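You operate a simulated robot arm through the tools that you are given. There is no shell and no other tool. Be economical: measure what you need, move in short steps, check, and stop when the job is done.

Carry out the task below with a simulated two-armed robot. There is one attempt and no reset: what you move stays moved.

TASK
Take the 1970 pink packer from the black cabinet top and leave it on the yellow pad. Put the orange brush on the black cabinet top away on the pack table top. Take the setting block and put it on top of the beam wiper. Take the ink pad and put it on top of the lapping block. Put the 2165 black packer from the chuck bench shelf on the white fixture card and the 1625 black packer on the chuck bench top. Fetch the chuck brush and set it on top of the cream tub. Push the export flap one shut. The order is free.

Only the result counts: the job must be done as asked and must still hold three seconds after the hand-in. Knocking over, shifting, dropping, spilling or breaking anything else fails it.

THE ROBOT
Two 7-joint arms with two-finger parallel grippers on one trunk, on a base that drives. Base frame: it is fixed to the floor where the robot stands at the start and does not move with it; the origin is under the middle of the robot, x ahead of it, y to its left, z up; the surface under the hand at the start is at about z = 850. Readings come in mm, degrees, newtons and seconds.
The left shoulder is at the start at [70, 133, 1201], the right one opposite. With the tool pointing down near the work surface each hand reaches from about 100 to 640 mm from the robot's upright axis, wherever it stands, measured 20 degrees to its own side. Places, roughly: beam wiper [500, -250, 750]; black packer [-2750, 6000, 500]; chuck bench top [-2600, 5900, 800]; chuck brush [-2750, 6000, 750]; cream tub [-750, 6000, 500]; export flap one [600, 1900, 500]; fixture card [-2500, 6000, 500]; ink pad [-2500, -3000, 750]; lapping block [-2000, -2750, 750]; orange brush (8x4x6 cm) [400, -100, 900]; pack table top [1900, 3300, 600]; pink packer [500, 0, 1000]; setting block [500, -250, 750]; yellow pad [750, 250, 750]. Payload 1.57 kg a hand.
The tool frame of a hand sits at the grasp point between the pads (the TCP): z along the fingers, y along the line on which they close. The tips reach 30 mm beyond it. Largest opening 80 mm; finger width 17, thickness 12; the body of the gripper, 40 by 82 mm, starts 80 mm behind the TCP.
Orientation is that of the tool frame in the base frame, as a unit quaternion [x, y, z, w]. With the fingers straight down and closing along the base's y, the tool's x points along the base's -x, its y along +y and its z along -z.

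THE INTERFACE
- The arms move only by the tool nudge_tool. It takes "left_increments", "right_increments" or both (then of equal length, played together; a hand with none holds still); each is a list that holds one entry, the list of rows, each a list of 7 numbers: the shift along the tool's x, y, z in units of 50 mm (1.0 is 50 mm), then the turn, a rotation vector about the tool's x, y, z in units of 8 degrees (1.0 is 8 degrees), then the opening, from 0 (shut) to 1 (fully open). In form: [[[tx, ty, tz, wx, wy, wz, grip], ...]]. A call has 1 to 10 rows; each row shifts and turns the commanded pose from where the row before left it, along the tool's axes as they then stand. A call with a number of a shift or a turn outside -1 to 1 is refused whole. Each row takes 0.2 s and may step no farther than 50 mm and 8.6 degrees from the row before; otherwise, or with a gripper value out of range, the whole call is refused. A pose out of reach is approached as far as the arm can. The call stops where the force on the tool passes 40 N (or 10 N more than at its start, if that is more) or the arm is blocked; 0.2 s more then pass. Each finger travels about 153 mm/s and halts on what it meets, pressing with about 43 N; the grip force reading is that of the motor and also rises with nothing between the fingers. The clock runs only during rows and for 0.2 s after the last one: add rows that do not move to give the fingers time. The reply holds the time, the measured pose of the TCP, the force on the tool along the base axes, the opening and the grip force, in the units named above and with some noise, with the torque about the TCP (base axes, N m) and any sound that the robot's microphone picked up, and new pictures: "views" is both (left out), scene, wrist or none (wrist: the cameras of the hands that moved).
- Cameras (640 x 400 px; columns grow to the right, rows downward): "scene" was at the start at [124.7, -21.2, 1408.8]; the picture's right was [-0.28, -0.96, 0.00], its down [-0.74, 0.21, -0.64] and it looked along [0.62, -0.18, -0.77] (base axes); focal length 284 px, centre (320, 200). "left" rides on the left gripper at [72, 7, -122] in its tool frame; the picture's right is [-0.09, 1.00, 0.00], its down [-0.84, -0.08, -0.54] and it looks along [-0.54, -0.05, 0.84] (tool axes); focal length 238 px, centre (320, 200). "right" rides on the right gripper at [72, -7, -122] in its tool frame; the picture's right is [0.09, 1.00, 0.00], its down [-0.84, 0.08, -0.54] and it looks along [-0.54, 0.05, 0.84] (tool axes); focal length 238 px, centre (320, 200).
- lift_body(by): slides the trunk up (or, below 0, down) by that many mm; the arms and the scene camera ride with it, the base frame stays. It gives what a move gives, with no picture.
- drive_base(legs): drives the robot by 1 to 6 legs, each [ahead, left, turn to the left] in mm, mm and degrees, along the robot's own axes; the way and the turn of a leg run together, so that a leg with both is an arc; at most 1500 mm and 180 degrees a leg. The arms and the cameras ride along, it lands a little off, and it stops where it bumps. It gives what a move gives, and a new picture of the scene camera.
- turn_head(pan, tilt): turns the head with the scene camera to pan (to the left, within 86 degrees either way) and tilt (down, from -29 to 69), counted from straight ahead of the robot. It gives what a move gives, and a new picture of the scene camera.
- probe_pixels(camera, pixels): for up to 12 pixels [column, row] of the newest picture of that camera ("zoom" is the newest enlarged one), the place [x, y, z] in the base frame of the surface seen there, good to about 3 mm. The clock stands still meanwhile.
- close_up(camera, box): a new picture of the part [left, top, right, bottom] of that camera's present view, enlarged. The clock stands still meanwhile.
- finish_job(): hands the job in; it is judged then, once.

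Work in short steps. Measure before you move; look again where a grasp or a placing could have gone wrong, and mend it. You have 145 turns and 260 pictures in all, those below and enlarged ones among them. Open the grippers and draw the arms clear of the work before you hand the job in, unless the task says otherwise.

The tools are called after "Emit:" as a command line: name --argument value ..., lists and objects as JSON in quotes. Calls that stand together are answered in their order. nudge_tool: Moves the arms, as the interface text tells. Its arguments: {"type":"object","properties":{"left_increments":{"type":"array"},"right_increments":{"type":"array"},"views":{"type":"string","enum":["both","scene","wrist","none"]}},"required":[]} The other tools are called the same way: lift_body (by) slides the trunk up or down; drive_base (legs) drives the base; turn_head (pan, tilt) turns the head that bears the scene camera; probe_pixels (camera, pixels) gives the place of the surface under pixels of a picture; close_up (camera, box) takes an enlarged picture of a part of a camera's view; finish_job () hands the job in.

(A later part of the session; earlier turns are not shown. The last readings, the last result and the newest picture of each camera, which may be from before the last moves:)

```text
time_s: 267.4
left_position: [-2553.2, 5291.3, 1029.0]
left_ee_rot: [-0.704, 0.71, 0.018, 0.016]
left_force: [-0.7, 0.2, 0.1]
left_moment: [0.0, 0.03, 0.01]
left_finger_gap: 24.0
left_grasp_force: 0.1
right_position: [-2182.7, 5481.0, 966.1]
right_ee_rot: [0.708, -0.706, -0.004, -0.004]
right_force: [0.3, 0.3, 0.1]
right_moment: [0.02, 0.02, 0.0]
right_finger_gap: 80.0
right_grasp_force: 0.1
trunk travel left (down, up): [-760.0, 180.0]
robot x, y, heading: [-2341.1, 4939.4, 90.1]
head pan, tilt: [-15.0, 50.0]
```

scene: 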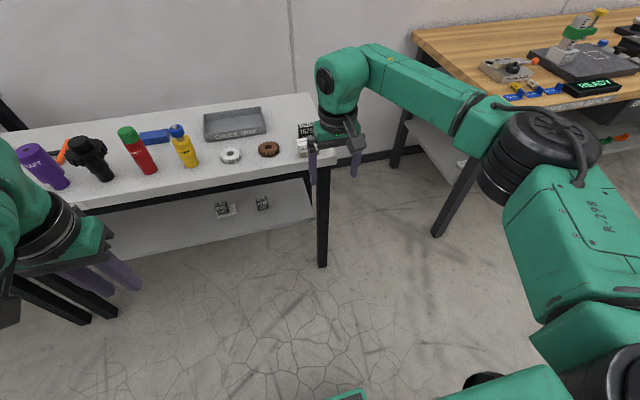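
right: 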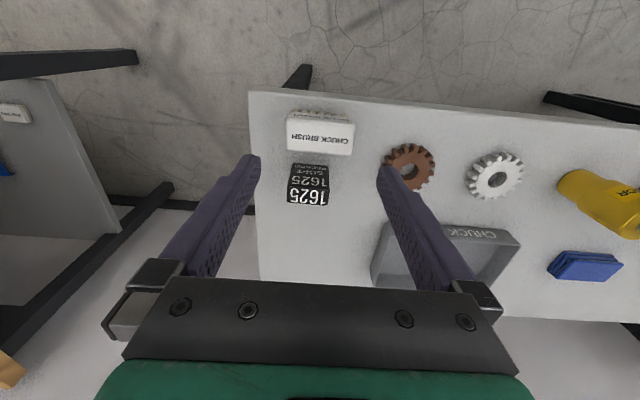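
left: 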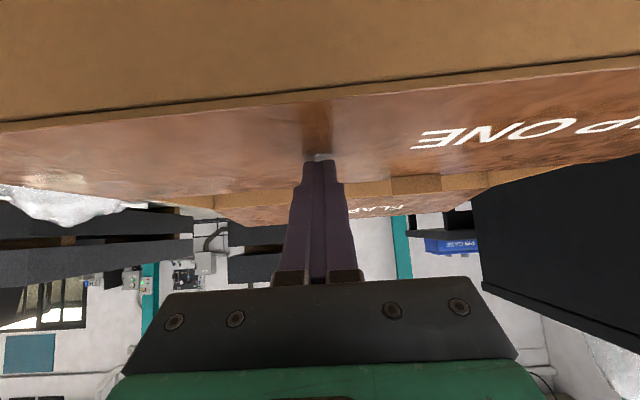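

Pitch the right hand 56° forward.

Emit:
nudge_tool --right_increments '[[[0, 0, 0, 0, -1, 0, 1], [0, 0, 0, 0, -1, 0, 1], [0, 0, 0, 0, -1, 0, 1], [0, 0, 0, 0, -1, 0, 1], [0, 0, 0, 0, -1, 0, 1], [0, 0, 0, 0, -1, 0, 1], [0, 0, 0, 0, -1, 0, 1], [0, 0, 0, 0, -0.15, 0, 1], [0, 0, 0, 0, 0, 0, 1]]]' --views "wrist"

```text
time_s: 269.4
left_position: [-2551.5, 5288.8, 1028.9]
left_ee_rot: [-0.703, 0.711, 0.018, 0.017]
left_force: [0.8, 0.4, -0.1]
left_moment: [0.01, -0.03, -0.02]
left_finger_gap: 23.9
left_grasp_force: 0.1
right_position: [-2181.7, 5480.8, 968.7]
right_ee_rot: [0.619, -0.618, -0.343, -0.342]
right_force: [-0.2, -0.4, -0.3]
right_moment: [-0.01, 0.0, -0.02]
right_finger_gap: 79.8
right_grasp_force: 0.0
trunk travel left (down, up): [-760.0, 180.0]
robot x, y, heading: [-2342.1, 4940.5, 90.3]
head pan, tilt: [-15.0, 50.0]
```

right: 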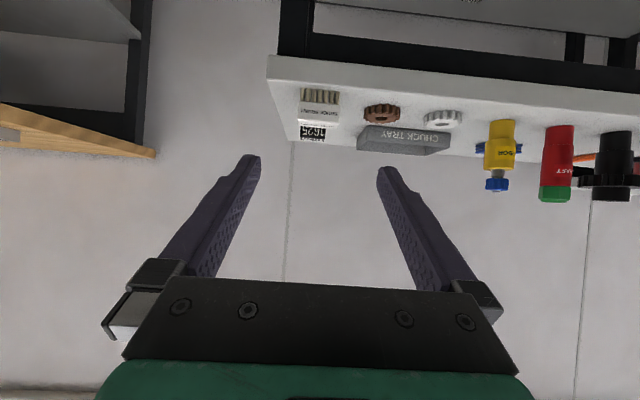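

Lower the trunk 128 mm and drive 150 mm ahead, then measure the brush.

Emit:
lift_body --by -128

Emit:
drive_base --legs '[[140, 0, 0]]'

Emit:
nudge_tool --right_increments '[[[0, 0, 0, 0, 0, 0, 1]]]' --views "wrist"

```text
time_s: 271.0
left_position: [-2552.0, 5290.4, 900.2]
left_ee_rot: [-0.704, 0.71, 0.018, 0.015]
left_force: [-0.1, -0.6, -0.4]
left_moment: [0.0, -0.01, -0.04]
left_finger_gap: 23.8
left_grasp_force: 0.1
right_position: [-2183.4, 5480.0, 839.6]
right_ee_rot: [0.619, -0.618, -0.343, -0.342]
right_force: [-0.4, -0.2, 0.2]
right_moment: [0.0, 0.02, 0.01]
right_finger_gap: 80.1
right_grasp_force: 0.0
trunk travel left (down, up): [-632.0, 308.0]
robot x, y, heading: [-2342.5, 4940.8, 90.2]
head pan, tilt: [-15.0, 50.0]
```

```text
time_s: 272.4
left_position: [-2551.3, 5430.0, 902.0]
left_ee_rot: [-0.702, 0.712, 0.019, 0.016]
left_force: [-0.7, 0.0, -0.5]
left_moment: [-0.01, 0.01, 0.03]
left_finger_gap: 24.3
left_grasp_force: 0.1
right_position: [-2182.3, 5621.2, 839.7]
right_ee_rot: [0.619, -0.618, -0.342, -0.342]
right_force: [0.6, 0.0, -0.2]
right_moment: [0.0, -0.02, -0.02]
right_finger_gap: 79.8
right_grasp_force: 0.1
trunk travel left (down, up): [-632.0, 308.0]
robot x, y, heading: [-2343.5, 5077.7, 90.1]
head pan, tilt: [-15.0, 50.0]
```

scene: 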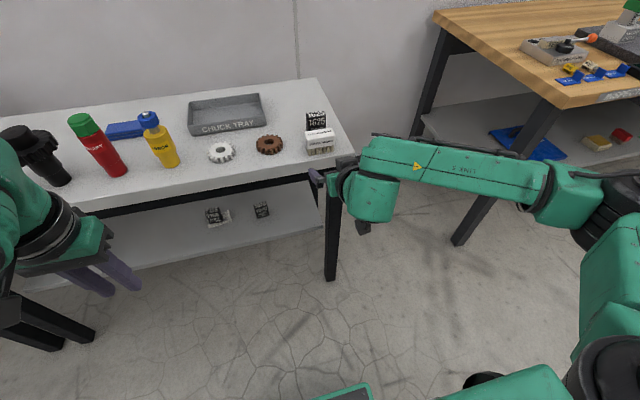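

```text
time_s: 272.8
left_position: [-2552.4, 5430.2, 900.9]
left_ee_rot: [-0.703, 0.711, 0.019, 0.016]
left_force: [1.2, 0.9, -0.8]
left_moment: [-0.04, 0.0, 0.0]
left_finger_gap: 24.0
left_grasp_force: 0.1
right_position: [-2182.0, 5619.4, 839.9]
right_ee_rot: [0.62, -0.617, -0.344, -0.342]
right_force: [-0.2, -0.6, 0.0]
right_moment: [0.04, -0.01, 0.0]
right_finger_gap: 80.0
right_grasp_force: 0.1
trunk travel left (down, up): [-632.0, 308.0]
robot x, y, heading: [-2344.7, 5078.6, 90.1]
head pan, tilt: [-15.0, 50.0]
```

right: 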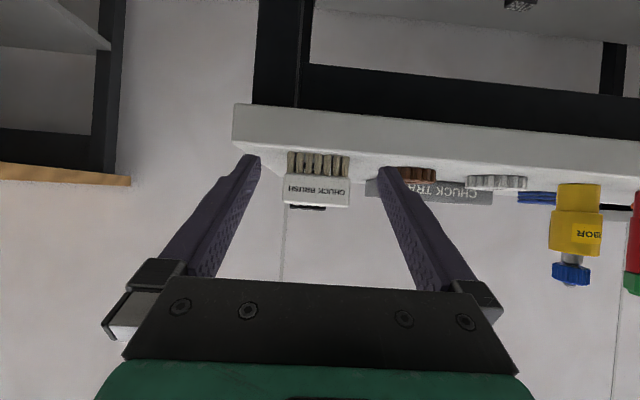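

Emit:
probe_pixels --camera "right" --pixels '[[286, 180], [350, 183], [318, 190], [318, 165], [286, 200], [349, 204]]'

Emit:
probe_pixels --camera "scene" --pixels '[[307, 135], [332, 131], [308, 148], [333, 143], [320, 137]]'

```text
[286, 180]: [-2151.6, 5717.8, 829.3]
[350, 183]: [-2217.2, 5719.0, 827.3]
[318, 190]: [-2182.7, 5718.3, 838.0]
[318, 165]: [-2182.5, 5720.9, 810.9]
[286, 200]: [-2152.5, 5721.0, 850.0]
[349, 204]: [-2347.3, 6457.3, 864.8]
```

```text
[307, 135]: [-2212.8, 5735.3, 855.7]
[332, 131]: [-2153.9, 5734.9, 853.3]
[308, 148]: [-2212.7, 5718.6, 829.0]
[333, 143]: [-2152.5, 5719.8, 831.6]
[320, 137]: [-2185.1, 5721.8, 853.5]
```

Brush centre (-2184,5733). Drive 75 mm ahead, then 38 mm by arm.

Emit:
drive_base --legs '[[72, 0, 0]]'

Emit:
nudge_tool --right_increments '[[[-0.08, 0.04, 0.2, 0, 0, 0, 1], [0, 0, 0, 0, 0, 0, 1]]]' --views "wrist"

```text
time_s: 273.8
left_position: [-2552.5, 5502.5, 900.4]
left_ee_rot: [-0.702, 0.712, 0.019, 0.016]
left_force: [-0.3, 0.2, -0.2]
left_moment: [0.0, 0.02, 0.03]
left_finger_gap: 23.8
left_grasp_force: 0.0
right_position: [-2181.2, 5691.6, 839.9]
right_ee_rot: [-0.619, 0.619, 0.342, 0.342]
right_force: [0.4, 0.0, 0.2]
right_moment: [-0.04, 0.0, -0.02]
right_finger_gap: 79.9
right_grasp_force: 0.0
trunk travel left (down, up): [-632.0, 308.0]
robot x, y, heading: [-2341.8, 5144.6, 90.1]
head pan, tilt: [-15.0, 50.0]
```

scene: 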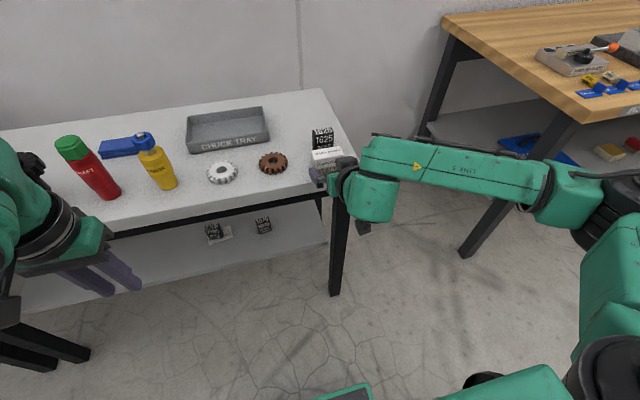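

```text
time_s: 274.4
left_position: [-2552.2, 5502.2, 901.6]
left_ee_rot: [-0.702, 0.712, 0.018, 0.016]
left_force: [-0.9, 0.0, 0.6]
left_moment: [-0.04, 0.0, 0.01]
left_finger_gap: 23.9
left_grasp_force: 0.0
right_position: [-2181.5, 5701.7, 837.1]
right_ee_rot: [-0.618, 0.619, 0.342, 0.343]
right_force: [0.0, 0.5, 0.5]
right_moment: [0.0, 0.0, -0.03]
right_finger_gap: 80.2
right_grasp_force: 0.0
trunk travel left (down, up): [-632.0, 308.0]
robot x, y, heading: [-2341.6, 5149.3, 89.9]
head pan, tilt: [-15.0, 50.0]
```

right: 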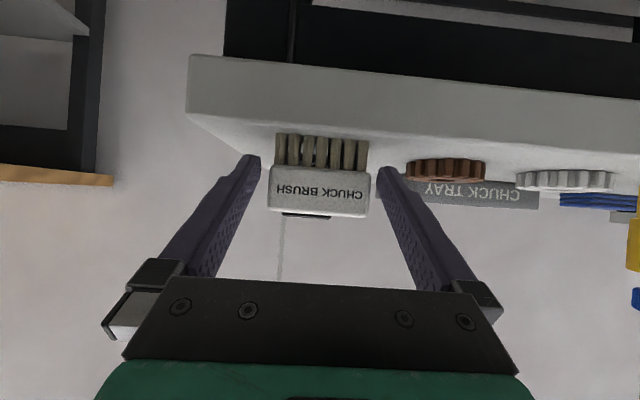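

Centred. In 31 mm and up 5 mm, then close.

Emit:
nudge_tool --right_increments '[[[-0.21, 0, 0.24, 0, 0, 0, 1], [-0.2, 0, 0.23, 0, 0, 0, 1], [0, 0, 0, 0, 0, 0, 1], [0, 0, 0, 0, 0, 0, 0], [0, 0, 0, 0, 0, 0, 0], [0, 0, 0, 0, 0, 0, 0]]]' --views "wrist"

```text
time_s: 275.8
left_position: [-2551.4, 5501.8, 901.4]
left_ee_rot: [-0.702, 0.712, 0.018, 0.016]
left_force: [-0.4, -1.4, -1.1]
left_moment: [-0.02, 0.01, 0.0]
left_finger_gap: 23.7
left_grasp_force: 0.1
right_position: [-2183.0, 5733.5, 843.5]
right_ee_rot: [-0.619, 0.619, 0.342, 0.342]
right_force: [0.1, 0.7, 1.2]
right_moment: [0.03, -0.02, -0.02]
right_finger_gap: 69.0
right_grasp_force: 43.6
trunk travel left (down, up): [-632.0, 308.0]
robot x, y, heading: [-2345.4, 5147.5, 90.2]
head pan, tilt: [-15.0, 50.0]
```

right: 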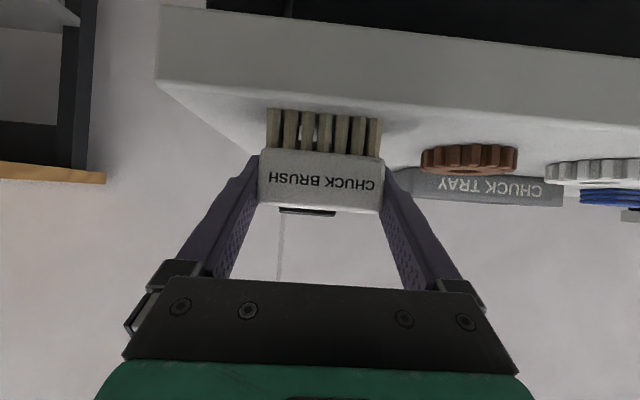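

Brush held from the front. Raise 40 mm, back away and shift right toward the cream tub, then look.

Emit:
lift_body --by 40

Emit:
drive_base --legs '[[-300, 0, 0], [0, -1380, 0]]'

Emit:
lift_body --by -390

Emit:
turn_head --pan 0 --tilt 32

```text
time_s: 276.6
left_position: [-2551.4, 5503.9, 939.9]
left_ee_rot: [-0.701, 0.712, 0.019, 0.016]
left_force: [-0.2, 0.3, -0.9]
left_moment: [-0.01, 0.03, 0.02]
left_finger_gap: 23.8
left_grasp_force: 0.0
right_position: [-2183.3, 5732.5, 882.2]
right_ee_rot: [-0.619, 0.619, 0.341, 0.342]
right_force: [0.5, 0.3, -0.1]
right_moment: [-0.01, -0.02, 0.0]
right_finger_gap: 69.1
right_grasp_force: 42.8
trunk travel left (down, up): [-672.0, 268.0]
robot x, y, heading: [-2341.2, 5147.7, 90.2]
head pan, tilt: [-15.0, 50.0]
```

```text
time_s: 285.1
left_position: [-1176.8, 5207.0, 939.3]
left_ee_rot: [-0.701, 0.712, 0.018, 0.016]
left_force: [-0.1, 0.4, 0.4]
left_moment: [0.01, 0.01, 0.03]
left_finger_gap: 24.0
left_grasp_force: 0.0
right_position: [-806.6, 5436.9, 881.1]
right_ee_rot: [-0.618, 0.62, 0.342, 0.342]
right_force: [-0.8, 1.1, -0.9]
right_moment: [-0.01, 0.01, -0.02]
right_finger_gap: 69.3
right_grasp_force: 42.5
trunk travel left (down, up): [-672.0, 268.0]
robot x, y, heading: [-968.9, 4856.4, 90.0]
head pan, tilt: [-15.0, 50.0]
```

scene: 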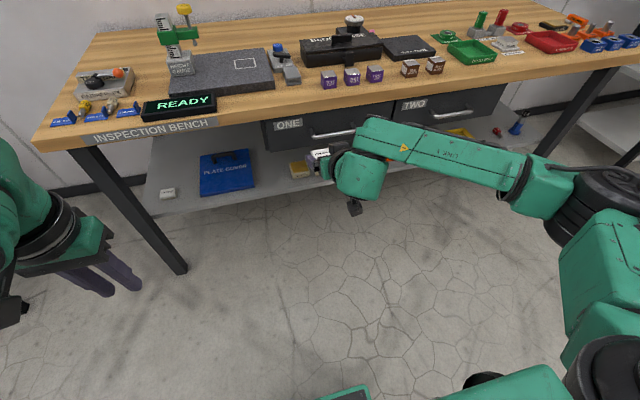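

```text
time_s: 288.9
left_position: [-1175.8, 5205.5, 550.6]
left_ee_rot: [-0.701, 0.713, 0.018, 0.016]
left_force: [0.0, -0.4, 0.4]
left_moment: [0.02, -0.02, -0.01]
left_finger_gap: 24.0
left_grasp_force: 0.1
right_position: [-805.7, 5438.6, 491.4]
right_ee_rot: [-0.618, 0.619, 0.342, 0.343]
right_force: [0.3, -0.5, -0.7]
right_moment: [0.0, 0.01, -0.01]
right_finger_gap: 69.3
right_grasp_force: 43.3
trunk travel left (down, up): [-282.0, 658.0]
robot x, y, heading: [-969.8, 4856.5, 90.1]
head pan, tilt: [-15.0, 50.0]
```

```text
time_s: 289.7
left_position: [-1176.2, 5205.6, 551.5]
left_ee_rot: [-0.701, 0.713, 0.019, 0.016]
left_force: [0.1, 0.5, -0.8]
left_moment: [-0.03, -0.01, -0.01]
left_finger_gap: 24.0
left_grasp_force: 0.0
right_position: [-806.8, 5436.6, 491.7]
right_ee_rot: [-0.618, 0.62, 0.342, 0.343]
right_force: [-0.2, 0.5, -0.8]
right_moment: [-0.01, 0.01, -0.01]
right_finger_gap: 69.1
right_grasp_force: 43.1
trunk travel left (down, up): [-282.0, 658.0]
robot x, y, heading: [-968.0, 4856.5, 89.9]
head pan, tilt: [0.0, 32.0]
```

scene: 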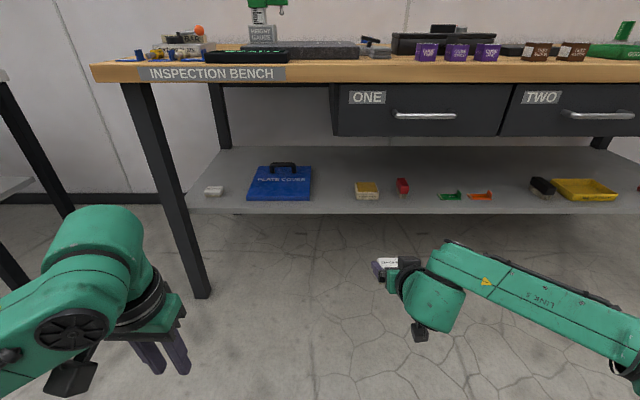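

Zoom on the tub and probe it and the drawer's lower edge.

Emit:
close_up --camera "scene" --box '[310, 160, 450, 230]'

Emit:
probe_pixels --camera "scene" --pixels '[[355, 184], [377, 184], [356, 191], [378, 191], [366, 187], [366, 196], [370, 135], [420, 115], [403, 182], [300, 170]]'

```text
4.57 times, centred on (380, 195) of scene
```

zoom: 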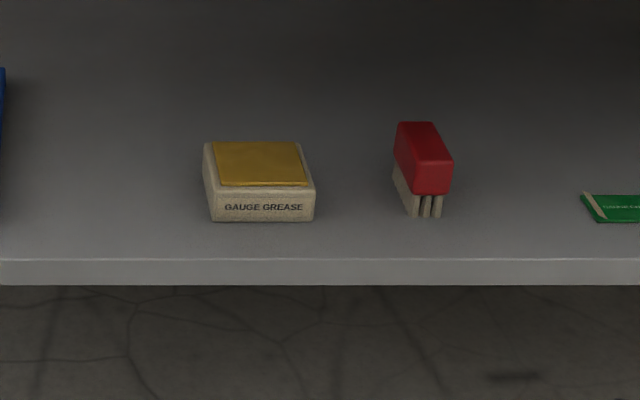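

```text
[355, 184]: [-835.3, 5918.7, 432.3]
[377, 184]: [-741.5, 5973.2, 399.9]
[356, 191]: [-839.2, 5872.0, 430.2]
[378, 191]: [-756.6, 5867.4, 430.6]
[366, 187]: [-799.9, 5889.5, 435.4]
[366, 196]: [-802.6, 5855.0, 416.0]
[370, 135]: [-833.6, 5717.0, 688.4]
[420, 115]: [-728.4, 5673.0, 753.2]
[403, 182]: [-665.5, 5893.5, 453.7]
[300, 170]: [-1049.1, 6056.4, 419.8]
```

"Gauge grease" is the cream-coloured tub: x -840…-757, y 5855…5930, top ≈434. Raise 12 mm, centre in x, then drive 400 mm in.

Emit:
nudge_tool --right_increments '[[[-0.2, -0.15, -0.13, 0, 0, 0, 0], [0, 0, 0, 0, 0, 0, 0]]]' --views "none"

Emit:
drive_base --legs '[[395, 0, 0]]'

Emit:
nudge_tool --right_increments '[[[0, 0, 0, 0, 0, 0, 0]]]' --views "wrist"

```text
time_s: 290.3
left_position: [-1176.5, 5206.4, 550.5]
left_ee_rot: [-0.702, 0.712, 0.019, 0.017]
left_force: [-0.6, 0.2, -0.3]
left_moment: [0.0, 0.01, 0.03]
left_finger_gap: 23.6
left_grasp_force: 0.1
right_position: [-797.7, 5437.0, 503.9]
right_ee_rot: [-0.619, 0.619, 0.342, 0.342]
right_force: [0.0, 0.6, -1.3]
right_moment: [0.01, -0.01, 0.04]
right_finger_gap: 69.0
right_grasp_force: 42.5
trunk travel left (down, up): [-282.0, 658.0]
robot x, y, heading: [-969.0, 4852.6, 90.1]
head pan, tilt: [0.0, 32.0]
```

```text
time_s: 292.8
left_position: [-1173.1, 5607.1, 550.3]
left_ee_rot: [-0.7, 0.714, 0.018, 0.017]
left_force: [-0.5, 0.7, 0.4]
left_moment: [0.0, 0.01, -0.02]
left_finger_gap: 23.8
left_grasp_force: 0.0
right_position: [-796.2, 5836.1, 503.6]
right_ee_rot: [-0.617, 0.62, 0.342, 0.343]
right_force: [1.3, 0.3, 0.4]
right_moment: [-0.01, 0.04, 0.04]
right_finger_gap: 69.3
right_grasp_force: 43.4
trunk travel left (down, up): [-282.0, 658.0]
robot x, y, heading: [-970.0, 5253.0, 89.9]
head pan, tilt: [0.0, 32.0]
```

scene: 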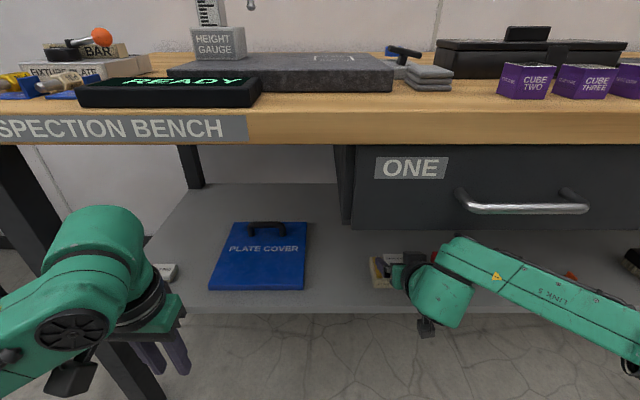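

```text
time_s: 293.1
left_position: [-1175.0, 5605.0, 552.1]
left_ee_rot: [-0.7, 0.714, 0.018, 0.017]
left_force: [0.6, -0.2, 0.2]
left_moment: [0.0, -0.02, 0.03]
left_finger_gap: 23.9
left_grasp_force: 0.1
right_position: [-796.9, 5835.2, 504.3]
right_ee_rot: [-0.617, 0.621, 0.341, 0.343]
right_force: [-0.3, -0.2, -0.3]
right_moment: [0.02, 0.01, -0.04]
right_finger_gap: 68.9
right_grasp_force: 42.8
trunk travel left (down, up): [-282.0, 658.0]
robot x, y, heading: [-966.3, 5252.8, 89.7]
head pan, tilt: [0.0, 32.0]
```

right: 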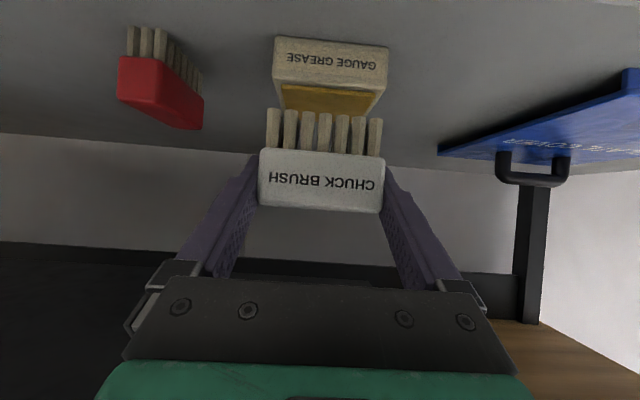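

Move 57 mm further in over the tub.

Emit:
nudge_tool --right_increments '[[[-0.3, 0.03, 0.485, 0, 0, 0, 0], [-0.3, 0.03, 0.485, 0, 0, 0, 0], [0, 0, 0, 0, 0, 0, 0]]]' --views "wrist"

```text
time_s: 293.9
left_position: [-1171.1, 5607.5, 551.4]
left_ee_rot: [-0.7, 0.714, 0.02, 0.014]
left_force: [0.5, 0.0, 0.8]
left_moment: [0.02, -0.01, -0.03]
left_finger_gap: 24.2
left_grasp_force: 0.0
right_position: [-797.9, 5891.6, 492.1]
right_ee_rot: [-0.62, 0.623, 0.336, 0.339]
right_force: [1.1, -0.2, -0.4]
right_moment: [-0.02, -0.02, -0.01]
right_finger_gap: 69.3
right_grasp_force: 43.2
trunk travel left (down, up): [-282.0, 658.0]
robot x, y, heading: [-966.1, 5251.8, 90.0]
head pan, tilt: [0.0, 32.0]
```

right: 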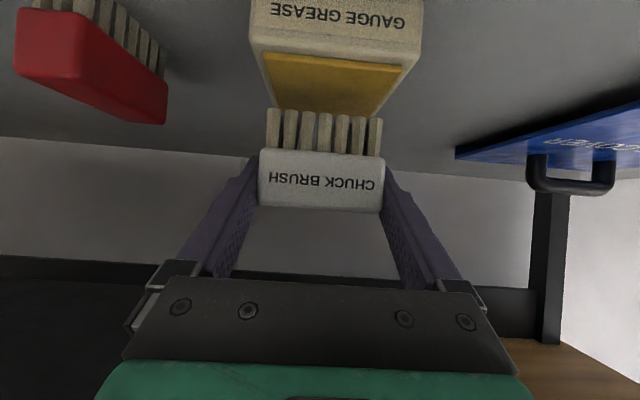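

z sank to 492, check whether the arm is touching something.

Emit:
nudge_tool --right_increments '[[[0, 0, 0, 0, 0, 0, 0], [0, 0, 0, 0, 0, 0, 0]]]' --views "scene"

```text
time_s: 294.6
left_position: [-1172.5, 5607.2, 550.3]
left_ee_rot: [-0.701, 0.713, 0.02, 0.014]
left_force: [0.3, -0.2, 0.0]
left_moment: [0.02, 0.03, -0.02]
left_finger_gap: 24.0
left_grasp_force: 0.0
right_position: [-797.5, 5891.6, 493.2]
right_ee_rot: [-0.621, 0.622, 0.336, 0.338]
right_force: [0.3, -0.7, -0.7]
right_moment: [0.02, 0.02, 0.02]
right_finger_gap: 69.0
right_grasp_force: 42.4
trunk travel left (down, up): [-282.0, 658.0]
robot x, y, heading: [-966.2, 5255.9, 89.7]
head pan, tilt: [0.0, 32.0]
```

scene: 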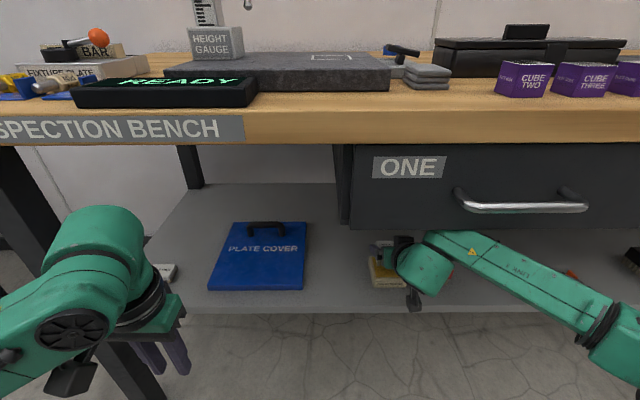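

The forearm seems to brush the drawer's lower edge; going down relieves it. Lower in two steps.

Emit:
nudge_tool --right_increments '[[[0.22, 0, 0.14, 0, 0, 0, 0], [0.1, 0, 0.06, 0, 0, 0, 0], [0, 0, 0, 0, 0, 0, 0]]]' --views "both"

```text
time_s: 295.4
left_position: [-1175.3, 5605.8, 550.3]
left_ee_rot: [-0.701, 0.713, 0.018, 0.016]
left_force: [0.7, 0.8, -0.4]
left_moment: [0.0, -0.01, 0.0]
left_finger_gap: 24.0
left_grasp_force: 0.0
right_position: [-800.7, 5893.5, 486.3]
right_ee_rot: [-0.617, 0.62, 0.343, 0.343]
right_force: [-0.6, 0.2, -1.6]
right_moment: [-0.03, 0.02, 0.01]
right_finger_gap: 69.4
right_grasp_force: 42.9
trunk travel left (down, up): [-282.0, 658.0]
robot x, y, heading: [-969.3, 5251.6, 89.7]
head pan, tilt: [0.0, 32.0]
```

scene: 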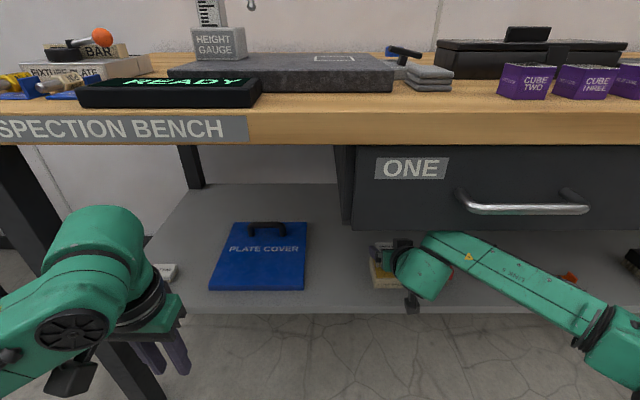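
right: 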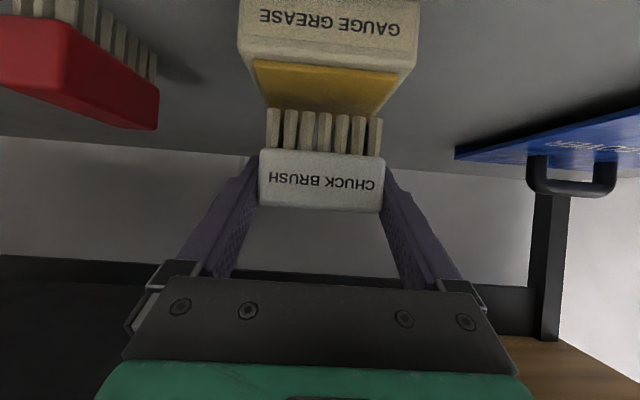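

Relieved now. Lower another 7 mm and check force.

Emit:
nudge_tool --right_increments '[[[0.06, 0, 0.04, 0, 0, 0, 0], [0.05, 0, 0.03, 0, 0, 0, 0], [0, 0, 0, 0, 0, 0, 0]]]' --views "none"

Emit:
nudge_tool --right_increments '[[[0.026, 0, 0.016, 0, 0, 0, 0], [0, 0, 0, 0, 0, 0, 0]]]' --views "wrist"

```text
time_s: 296.1
left_position: [-1173.6, 5605.9, 551.6]
left_ee_rot: [-0.7, 0.714, 0.019, 0.016]
left_force: [-0.8, -0.3, -0.3]
left_moment: [-0.02, -0.01, -0.01]
left_finger_gap: 23.7
left_grasp_force: 0.0
right_position: [-799.6, 5891.7, 479.3]
right_ee_rot: [-0.617, 0.62, 0.342, 0.343]
right_force: [0.3, 0.8, -0.3]
right_moment: [-0.03, -0.01, 0.02]
right_finger_gap: 69.2
right_grasp_force: 43.4
trunk travel left (down, up): [-282.0, 658.0]
robot x, y, heading: [-973.4, 5250.0, 89.7]
head pan, tilt: [0.0, 32.0]
```

```text
time_s: 296.8
left_position: [-1174.4, 5605.7, 551.2]
left_ee_rot: [-0.7, 0.713, 0.018, 0.016]
left_force: [0.0, -0.2, -0.7]
left_moment: [-0.01, 0.0, 0.01]
left_finger_gap: 24.0
left_grasp_force: 0.0
right_position: [-799.9, 5892.2, 478.2]
right_ee_rot: [-0.619, 0.619, 0.342, 0.342]
right_force: [0.3, -0.1, -0.9]
right_moment: [0.03, 0.01, -0.04]
right_finger_gap: 69.4
right_grasp_force: 43.1
trunk travel left (down, up): [-282.0, 658.0]
robot x, y, heading: [-973.0, 5252.2, 89.8]
head pan, tilt: [0.0, 32.0]
```

right: 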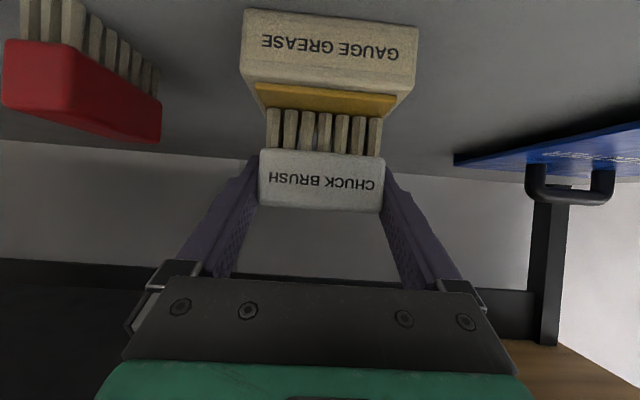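

Step down 2 mm more watching for contact.

Emit:
nudge_tool --right_increments '[[[0.026, 0, 0.016, 0, 0, 0, 0], [0.02, 0, 0.012, 0, 0, 0, 0], [0, 0, 0, 0, 0, 0, 0]]]' --views "none"

```text
time_s: 297.6
left_position: [-1173.8, 5605.6, 551.2]
left_ee_rot: [-0.7, 0.713, 0.019, 0.016]
left_force: [0.3, 0.1, -0.3]
left_moment: [-0.01, -0.02, -0.01]
left_finger_gap: 24.1
left_grasp_force: 0.1
right_position: [-799.5, 5893.0, 476.3]
right_ee_rot: [-0.617, 0.62, 0.342, 0.344]
right_force: [1.1, 1.7, 5.8]
right_moment: [0.05, -0.16, 0.07]
right_finger_gap: 69.4
right_grasp_force: 43.3
trunk travel left (down, up): [-282.0, 658.0]
robot x, y, heading: [-966.3, 5254.1, 90.1]
head pan, tilt: [0.0, 32.0]
```

Contact (5.8 N). Open fully and retreat straight back by arm.

Emit:
nudge_tool --right_increments '[[[0, 0, 0, 0, 0, 0, 1], [0, 0, 0, 0, 0, 0, 1], [0, 0, 0, 0, 0, 0, 1], [0.1, 0, -0.16, 0, 0, 0, 1], [0.21, 0, -0.34, 0, 0, 0, 1], [0.21, 0, -0.34, 0, 0, 0, 1], [0.21, 0, -0.34, 0, 0, 0, 1], [0, 0, 0, 0, 0, 0, 1]]]' --views "wrist"

```text
time_s: 299.4
left_position: [-1174.7, 5606.3, 551.2]
left_ee_rot: [-0.7, 0.714, 0.019, 0.017]
left_force: [0.4, 0.6, -0.4]
left_moment: [0.0, -0.02, 0.03]
left_finger_gap: 23.9
left_grasp_force: 0.0
right_position: [-799.1, 5821.2, 474.3]
right_ee_rot: [-0.618, 0.62, 0.342, 0.343]
right_force: [-1.0, 0.1, -0.3]
right_moment: [0.02, -0.03, 0.01]
right_finger_gap: 80.2
right_grasp_force: 0.0
trunk travel left (down, up): [-282.0, 658.0]
robot x, y, heading: [-968.5, 5252.5, 90.0]
head pan, tilt: [0.0, 32.0]
```

right: 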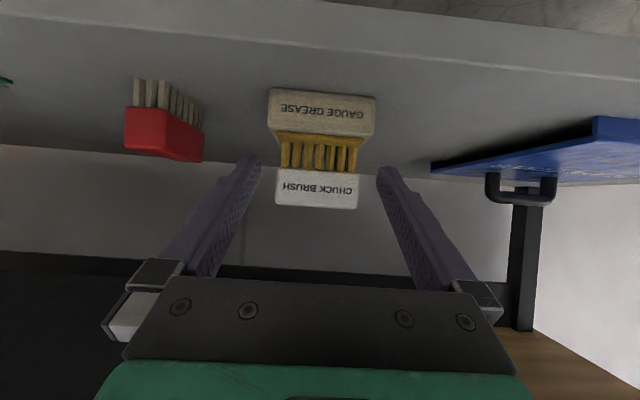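

Brush rests on the tub. Back out, raise the trunk and turn south-west to look for a route to the ink pad.

Emit:
drive_base --legs '[[-450, 0, 0]]'

Emit:
lift_body --by 400

Emit:
nudge_tool --right_increments '[[[0, 0, 0, 0, 1, 0, 1], [0, 0, 0, 0, 1, 0, 1], [0, 0, 0, 0, 1, 0, 1], [0, 0, 0, 0, 1, 0, 1], [0, 0, 0, 0, 1, 0, 1], [0, 0, 0, 0, 1, 0, 1], [0, 0, 0, 0, 1, 0, 1], [0, 0, 0, 0, 0.2, 0, 1]]]' --views "none"

Emit:
drive_base --legs '[[0, 0, 135]]'

Emit:
turn_head --pan 0 --tilt 15

```text
time_s: 302.1
left_position: [-1175.1, 5154.8, 550.5]
left_ee_rot: [-0.699, 0.714, 0.019, 0.017]
left_force: [-0.3, -0.6, -0.7]
left_moment: [0.0, 0.0, 0.02]
left_finger_gap: 24.2
left_grasp_force: 0.1
right_position: [-800.2, 5370.8, 475.1]
right_ee_rot: [-0.616, 0.621, 0.341, 0.344]
right_force: [0.2, -0.3, -0.2]
right_moment: [-0.01, 0.0, -0.05]
right_finger_gap: 79.8
right_grasp_force: 0.0
trunk travel left (down, up): [-282.0, 658.0]
robot x, y, heading: [-969.1, 4798.3, 89.3]
head pan, tilt: [0.0, 32.0]
```

scene: 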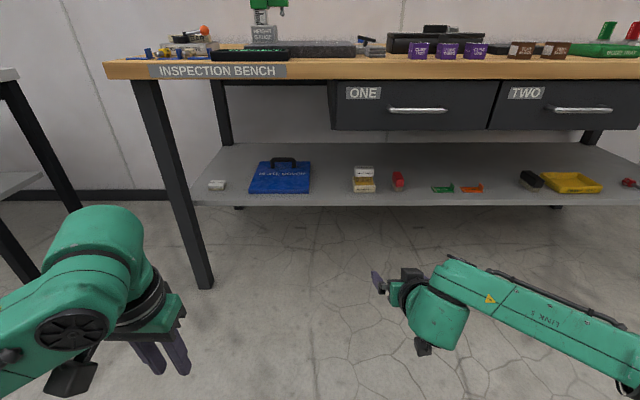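

```text
time_s: 305.9
left_position: [-1176.0, 5155.5, 951.1]
left_ee_rot: [-0.699, 0.714, 0.017, 0.015]
left_force: [0.3, 0.3, 0.0]
left_moment: [0.05, -0.03, -0.04]
left_finger_gap: 24.2
left_grasp_force: 0.0
right_position: [-799.4, 5372.4, 874.8]
right_ee_rot: [-0.617, 0.621, 0.341, 0.343]
right_force: [-0.5, 0.5, 0.4]
right_moment: [0.02, -0.02, -0.02]
right_finger_gap: 79.8
right_grasp_force: 0.0
trunk travel left (down, up): [-682.0, 258.0]
robot x, y, heading: [-967.8, 4801.9, 89.8]
head pan, tilt: [0.0, 32.0]
```

```text
time_s: 307.7
left_position: [-1175.1, 5154.2, 951.5]
left_ee_rot: [-0.699, 0.714, 0.02, 0.017]
left_force: [-0.1, 0.3, 0.5]
left_moment: [-0.01, 0.04, 0.02]
left_finger_gap: 24.1
left_grasp_force: 0.1
right_position: [-799.7, 5369.8, 873.4]
right_ee_rot: [-0.705, 0.709, 0.002, 0.001]
right_force: [0.7, 0.1, -0.2]
right_moment: [-0.01, -0.02, 0.01]
right_finger_gap: 80.1
right_grasp_force: 0.1
trunk travel left (down, up): [-682.0, 258.0]
robot x, y, heading: [-973.3, 4804.4, 89.4]
head pan, tilt: [0.0, 32.0]
```

```text
time_s: 313.7
left_position: [-1068.1, 4402.4, 950.2]
left_ee_rot: [0.924, 0.381, -0.022, 0.011]
left_force: [-0.7, 0.2, -0.8]
left_moment: [0.02, -0.04, -0.01]
left_finger_gap: 24.0
left_grasp_force: 0.0
right_position: [-1486.8, 4510.2, 875.0]
right_ee_rot: [0.922, 0.386, -0.003, 0.001]
right_force: [-0.6, 0.2, -0.9]
right_moment: [0.02, 0.01, -0.01]
right_finger_gap: 80.2
right_grasp_force: 0.2
trunk travel left (down, up): [-682.0, 258.0]
robot x, y, heading: [-967.7, 4802.8, -134.4]
head pan, tilt: [0.0, 32.0]
```

scene: 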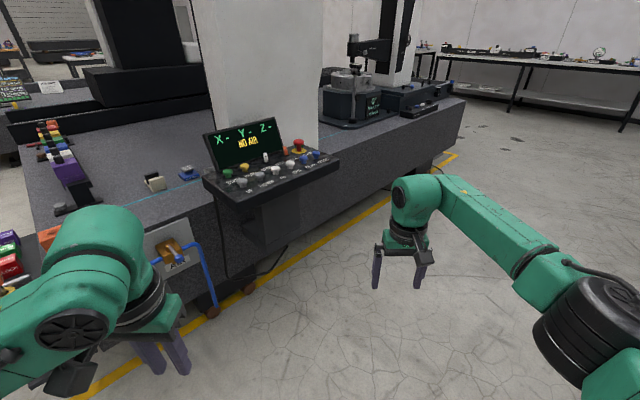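

```text
time_s: 314.5
left_position: [-1068.8, 4403.1, 950.8]
left_ee_rot: [0.924, 0.381, -0.021, 0.011]
left_force: [-0.1, -0.1, 0.0]
left_moment: [0.02, 0.03, -0.01]
left_finger_gap: 24.0
left_grasp_force: 0.0
right_position: [-1487.5, 4510.5, 874.5]
right_ee_rot: [0.923, 0.386, -0.002, 0.001]
right_force: [0.1, -0.3, -0.3]
right_moment: [0.0, -0.01, 0.0]
right_finger_gap: 80.1
right_grasp_force: 0.0
trunk travel left (down, up): [-682.0, 258.0]
robot x, y, heading: [-969.3, 4801.7, -134.4]
head pan, tilt: [0.0, 15.0]
```

scene: 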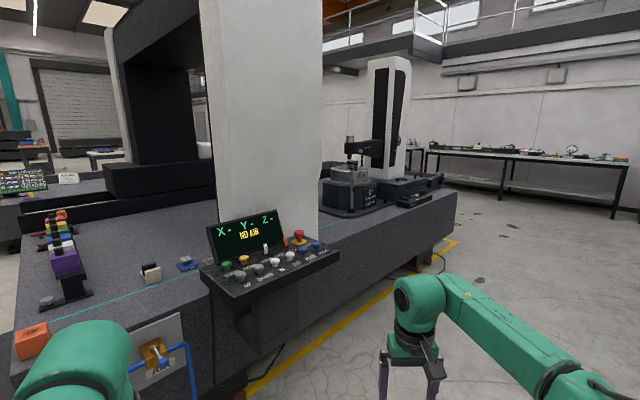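

Take the known corridor: face south, shift to x≈100, drive to y≈1150.

Emit:
drive_base --legs '[[0, 0, 44.4], [0, 1070, 0], [1400, 0, 0], [1400, 0, 0], [850, 0, 0]]'

Emit:
turn_head --pan -70 --tilt 18

```text
time_s: 339.5
left_position: [223.0, 744.0, 950.7]
left_ee_rot: [0.722, 0.692, -0.016, 0.018]
left_force: [0.0, 0.1, 0.0]
left_moment: [-0.01, 0.0, 0.02]
left_finger_gap: 23.7
left_grasp_force: 0.0
right_position: [-156.3, 536.0, 875.6]
right_ee_rot: [0.716, 0.698, -0.002, 0.002]
right_force: [-0.3, -1.2, -0.6]
right_moment: [-0.06, -0.04, 0.0]
right_finger_gap: 80.0
right_grasp_force: 0.1
trunk travel left (down, up): [-682.0, 258.0]
robot x, y, heading: [28.5, 1104.5, -91.2]
head pan, tilt: [0.0, 15.0]
```

scene: 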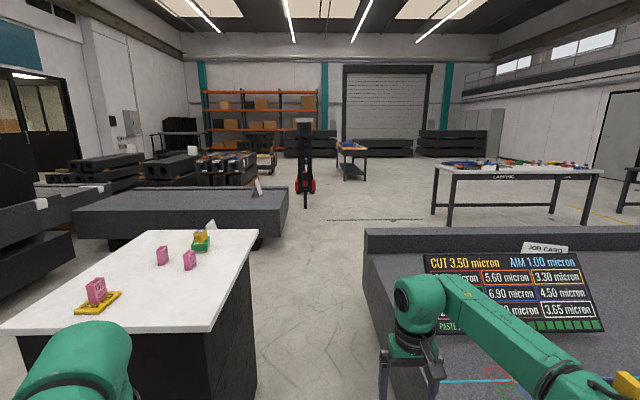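

```text
time_s: 340.9
left_position: [223.5, 745.0, 950.8]
left_ee_rot: [0.722, 0.692, -0.016, 0.02]
left_force: [0.0, -0.3, -0.2]
left_moment: [-0.01, 0.0, 0.02]
left_finger_gap: 23.9
left_grasp_force: 0.0
right_position: [-156.2, 536.2, 874.0]
right_ee_rot: [0.717, 0.697, -0.002, 0.002]
right_force: [-0.1, 0.1, 0.5]
right_moment: [-0.02, 0.02, 0.02]
right_finger_gap: 79.9
right_grasp_force: 0.0
trunk travel left (down, up): [-682.0, 258.0]
robot x, y, heading: [25.7, 1104.3, -91.5]
head pan, tilt: [-70.0, 18.0]
```

scene: 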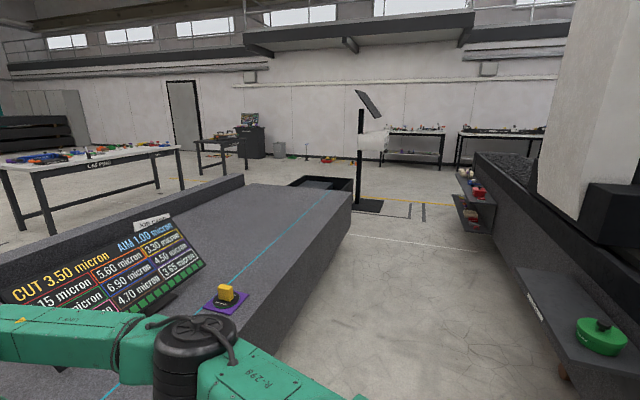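

The lapping table is visible to the south-west, beyond the gap between cabinet and granite table. Raise the trunk for clearance and probe the passage.

Emit:
lift_body --by 250

Emit:
turn_head --pan -10 --tilt 20

```text
time_s: 343.5
left_position: [223.9, 745.1, 1201.4]
left_ee_rot: [0.721, 0.692, -0.016, 0.018]
left_force: [0.3, -0.2, 0.0]
left_moment: [0.01, 0.02, 0.01]
left_finger_gap: 23.9
left_grasp_force: 0.1
right_position: [-156.2, 537.0, 1125.2]
right_ee_rot: [0.717, 0.697, -0.002, 0.001]
right_force: [0.2, 0.1, 0.7]
right_moment: [-0.02, 0.0, 0.02]
right_finger_gap: 80.1
right_grasp_force: 0.1
trunk travel left (down, up): [-932.0, 8.0]
robot x, y, heading: [28.8, 1100.6, -91.4]
head pan, tilt: [-70.0, 18.0]
```

```text
time_s: 344.8
left_position: [223.9, 745.1, 1200.3]
left_ee_rot: [0.721, 0.693, -0.016, 0.019]
left_force: [-0.6, 0.6, -0.1]
left_moment: [-0.01, -0.01, -0.01]
left_finger_gap: 24.1
left_grasp_force: 0.1
right_position: [-156.8, 536.2, 1124.4]
right_ee_rot: [0.717, 0.697, -0.002, 0.002]
right_force: [-0.2, 0.0, -0.2]
right_moment: [-0.01, 0.03, -0.01]
right_finger_gap: 80.3
right_grasp_force: 0.0
trunk travel left (down, up): [-932.0, 8.0]
robot x, y, heading: [24.3, 1105.8, -91.4]
head pan, tilt: [-10.0, 20.0]
```

scene: 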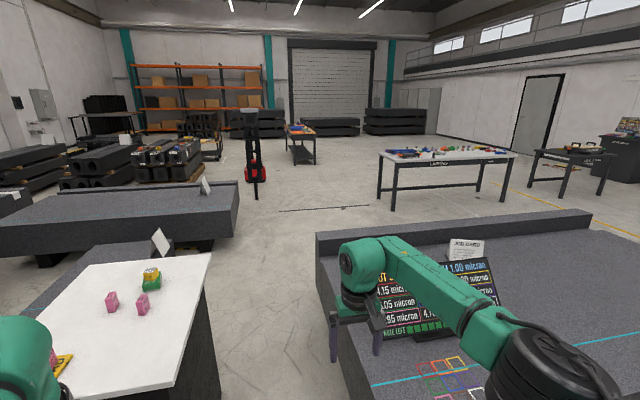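

Emit:
probe_pixels --camera "scene" --pixels '[[318, 240], [320, 350], [205, 258], [237, 215], [235, 250], [390, 155], [440, 158], [515, 152], [445, 160], [350, 208], [325, 250], [265, 300]]'

Emit:
close_up --camera "scene" --box '[360, 130, 530, 220]'

```text
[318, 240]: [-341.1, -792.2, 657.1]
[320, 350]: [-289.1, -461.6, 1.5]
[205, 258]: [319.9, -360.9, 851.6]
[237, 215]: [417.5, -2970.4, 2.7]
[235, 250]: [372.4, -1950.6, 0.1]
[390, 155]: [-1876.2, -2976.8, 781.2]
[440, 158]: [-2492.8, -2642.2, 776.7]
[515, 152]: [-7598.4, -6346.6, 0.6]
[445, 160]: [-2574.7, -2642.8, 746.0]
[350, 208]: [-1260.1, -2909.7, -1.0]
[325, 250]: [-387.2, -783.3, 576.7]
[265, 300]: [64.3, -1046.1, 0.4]
```

```text
3.76 times, centred on (445, 175) of scene
```

zoom: 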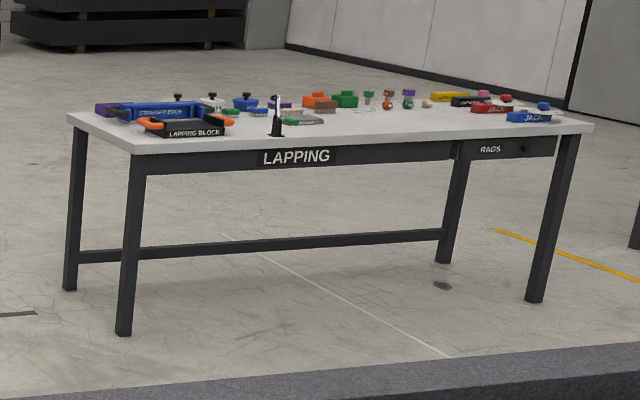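

Passage x -341…304 is free. Drive south to y≈-1600, then shift west to x≈-2150.

Emit:
drive_base --legs '[[0, 40, 1.4], [1400, 0, 0], [1300, 0, 0]]'

Emit:
drive_base --legs '[[0, -1400, 0], [0, -700, 0]]'

Emit:
turn_head --pan 0 --tilt 35

```text
time_s: 358.4
left_position: [246.8, -1965.0, 1201.2]
left_ee_rot: [0.717, 0.696, -0.016, 0.019]
left_force: [0.3, 0.4, 0.0]
left_moment: [-0.04, 0.01, 0.02]
left_finger_gap: 24.1
left_grasp_force: 0.1
right_position: [-130.9, -2176.2, 1123.7]
right_ee_rot: [0.713, 0.701, -0.002, 0.002]
right_force: [0.0, -0.5, 0.7]
right_moment: [0.03, 0.07, 0.02]
right_finger_gap: 80.0
right_grasp_force: 0.1
trunk travel left (down, up): [-932.0, 8.0]
robot x, y, heading: [42.7, -1611.3, -91.0]
head pan, tilt: [-10.0, 20.0]
```

scene: 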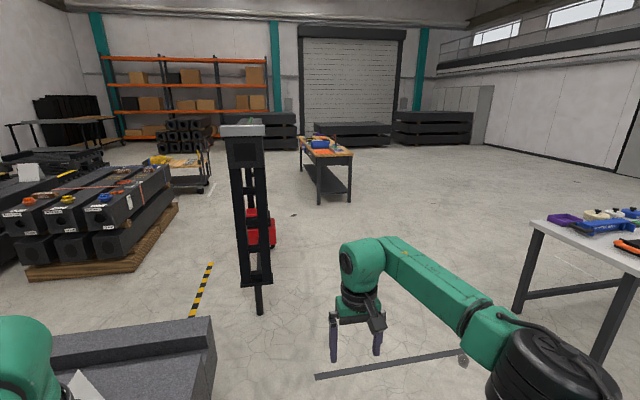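

```text
time_s: 368.7
left_position: [-1823.6, -1916.0, 1201.5]
left_ee_rot: [0.726, 0.687, -0.016, 0.018]
left_force: [0.5, -0.1, 0.1]
left_moment: [0.01, -0.03, 0.02]
left_finger_gap: 23.8
left_grasp_force: 0.0
right_position: [-2205.5, -2117.7, 1124.6]
right_ee_rot: [0.721, 0.693, -0.003, 0.001]
right_force: [0.2, -0.5, -0.4]
right_moment: [0.01, -0.04, -0.01]
right_finger_gap: 80.2
right_grasp_force: 0.1
trunk travel left (down, up): [-932.0, 8.0]
robot x, y, heading: [-2019.2, -1555.0, -92.4]
head pan, tilt: [-10.0, 20.0]
```

scene: 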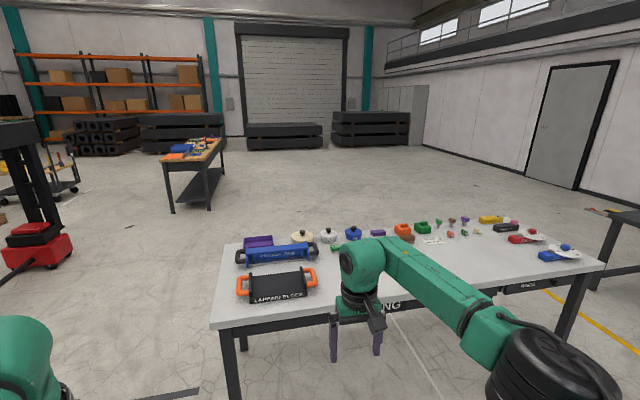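

```text
time_s: 369.5
left_position: [-1824.4, -1914.5, 1201.5]
left_ee_rot: [0.726, 0.687, -0.017, 0.019]
left_force: [1.0, 0.3, 0.5]
left_moment: [-0.02, 0.0, -0.02]
left_finger_gap: 24.2
left_grasp_force: 0.0
right_position: [-2207.4, -2117.5, 1124.9]
right_ee_rot: [0.721, 0.693, -0.002, 0.002]
right_force: [-0.1, 0.7, -0.1]
right_moment: [0.03, 0.0, 0.02]
right_finger_gap: 80.0
right_grasp_force: 0.0
trunk travel left (down, up): [-932.0, 8.0]
robot x, y, heading: [-2021.6, -1550.8, -91.9]
head pan, tilt: [0.0, 35.0]
```

scene: 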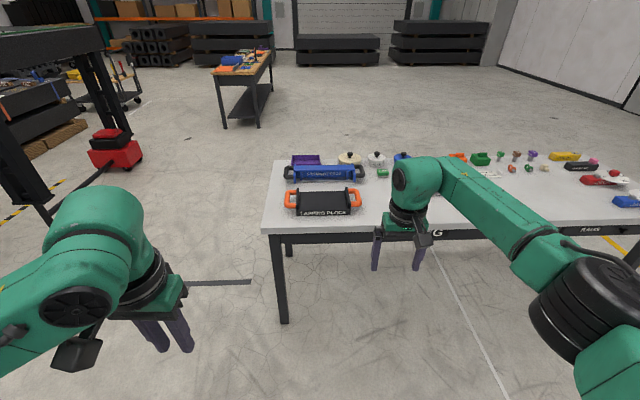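

Zoom on the lapping table to find the ink pad.

Emit:
close_up --camera "scene" --box '[260, 140, 460, 240]'

Emit:
close_up --camera "scene" --box '[420, 140, 640, 230]'

Emit:
probe_pixels --camera "scene" --pixels '[[323, 200], [294, 195], [354, 195], [323, 190], [323, 210], [270, 225], [480, 158], [488, 174]]'

```text
3.20 times, centred on (360, 190) of scene
```

zoom: 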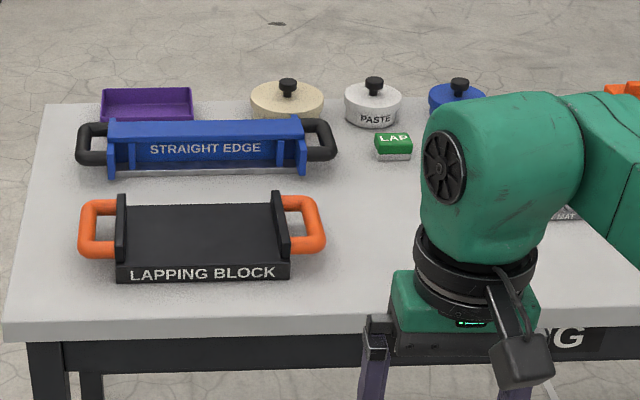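

```text
2.91 times, centred on (530, 185) of scene
```

zoom: 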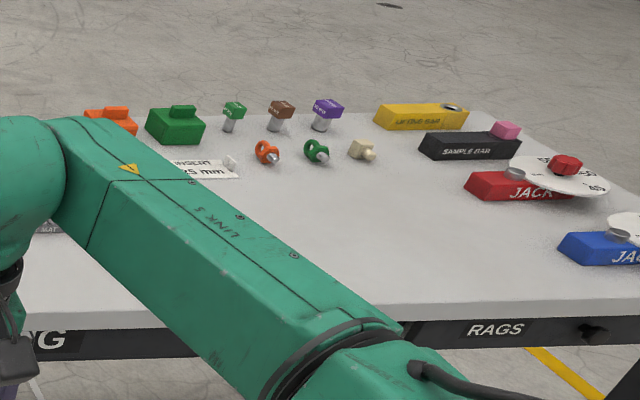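

```text
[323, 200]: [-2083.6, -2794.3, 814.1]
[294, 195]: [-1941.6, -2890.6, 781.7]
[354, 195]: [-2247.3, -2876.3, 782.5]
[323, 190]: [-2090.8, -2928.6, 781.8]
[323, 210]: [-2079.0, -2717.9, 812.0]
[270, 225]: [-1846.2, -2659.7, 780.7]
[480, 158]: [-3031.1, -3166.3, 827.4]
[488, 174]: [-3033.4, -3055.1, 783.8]
```

The ink pad must be hidden behind my arm; shift right 450 mm to see it.

Emit:
drive_base --legs '[[0, -450, 2]]'

Emit:
close_up --camera "scene" --box '[180, 130, 420, 250]'

```text
time_s: 372.2
left_position: [-2260.4, -1899.5, 1200.6]
left_ee_rot: [0.714, 0.7, -0.017, 0.018]
left_force: [-0.3, -0.6, 0.7]
left_moment: [-0.01, 0.01, 0.01]
left_finger_gap: 24.1
left_grasp_force: 0.1
right_position: [-2636.2, -2113.1, 1124.6]
right_ee_rot: [0.71, 0.705, -0.002, 0.001]
right_force: [-0.3, 0.3, 0.0]
right_moment: [-0.01, 0.03, -0.03]
right_finger_gap: 80.1
right_grasp_force: 0.0
trunk travel left (down, up): [-932.0, 8.0]
robot x, y, heading: [-2468.4, -1542.3, -90.4]
head pan, tilt: [0.0, 35.0]
```

scene: 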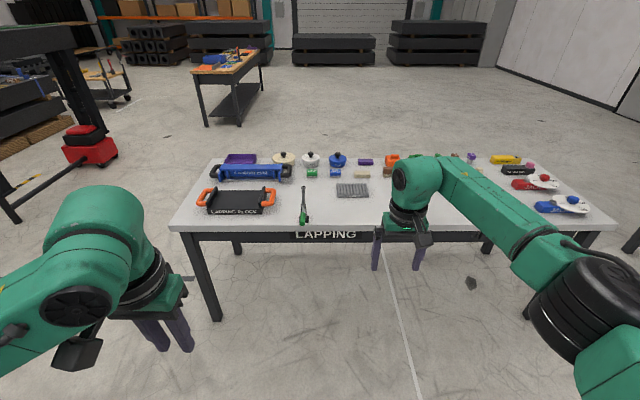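

```text
2.67 times, centred on (300, 190) of scene
```

zoom: 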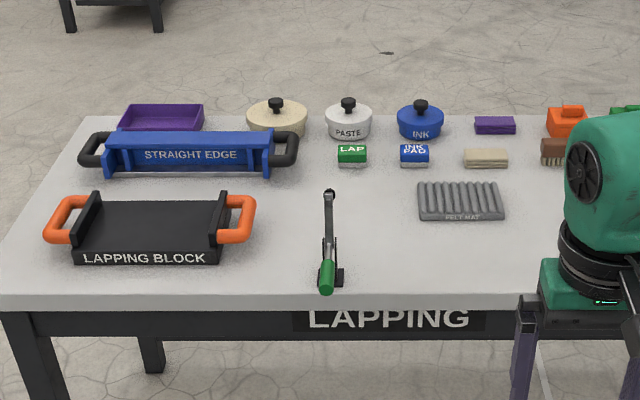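

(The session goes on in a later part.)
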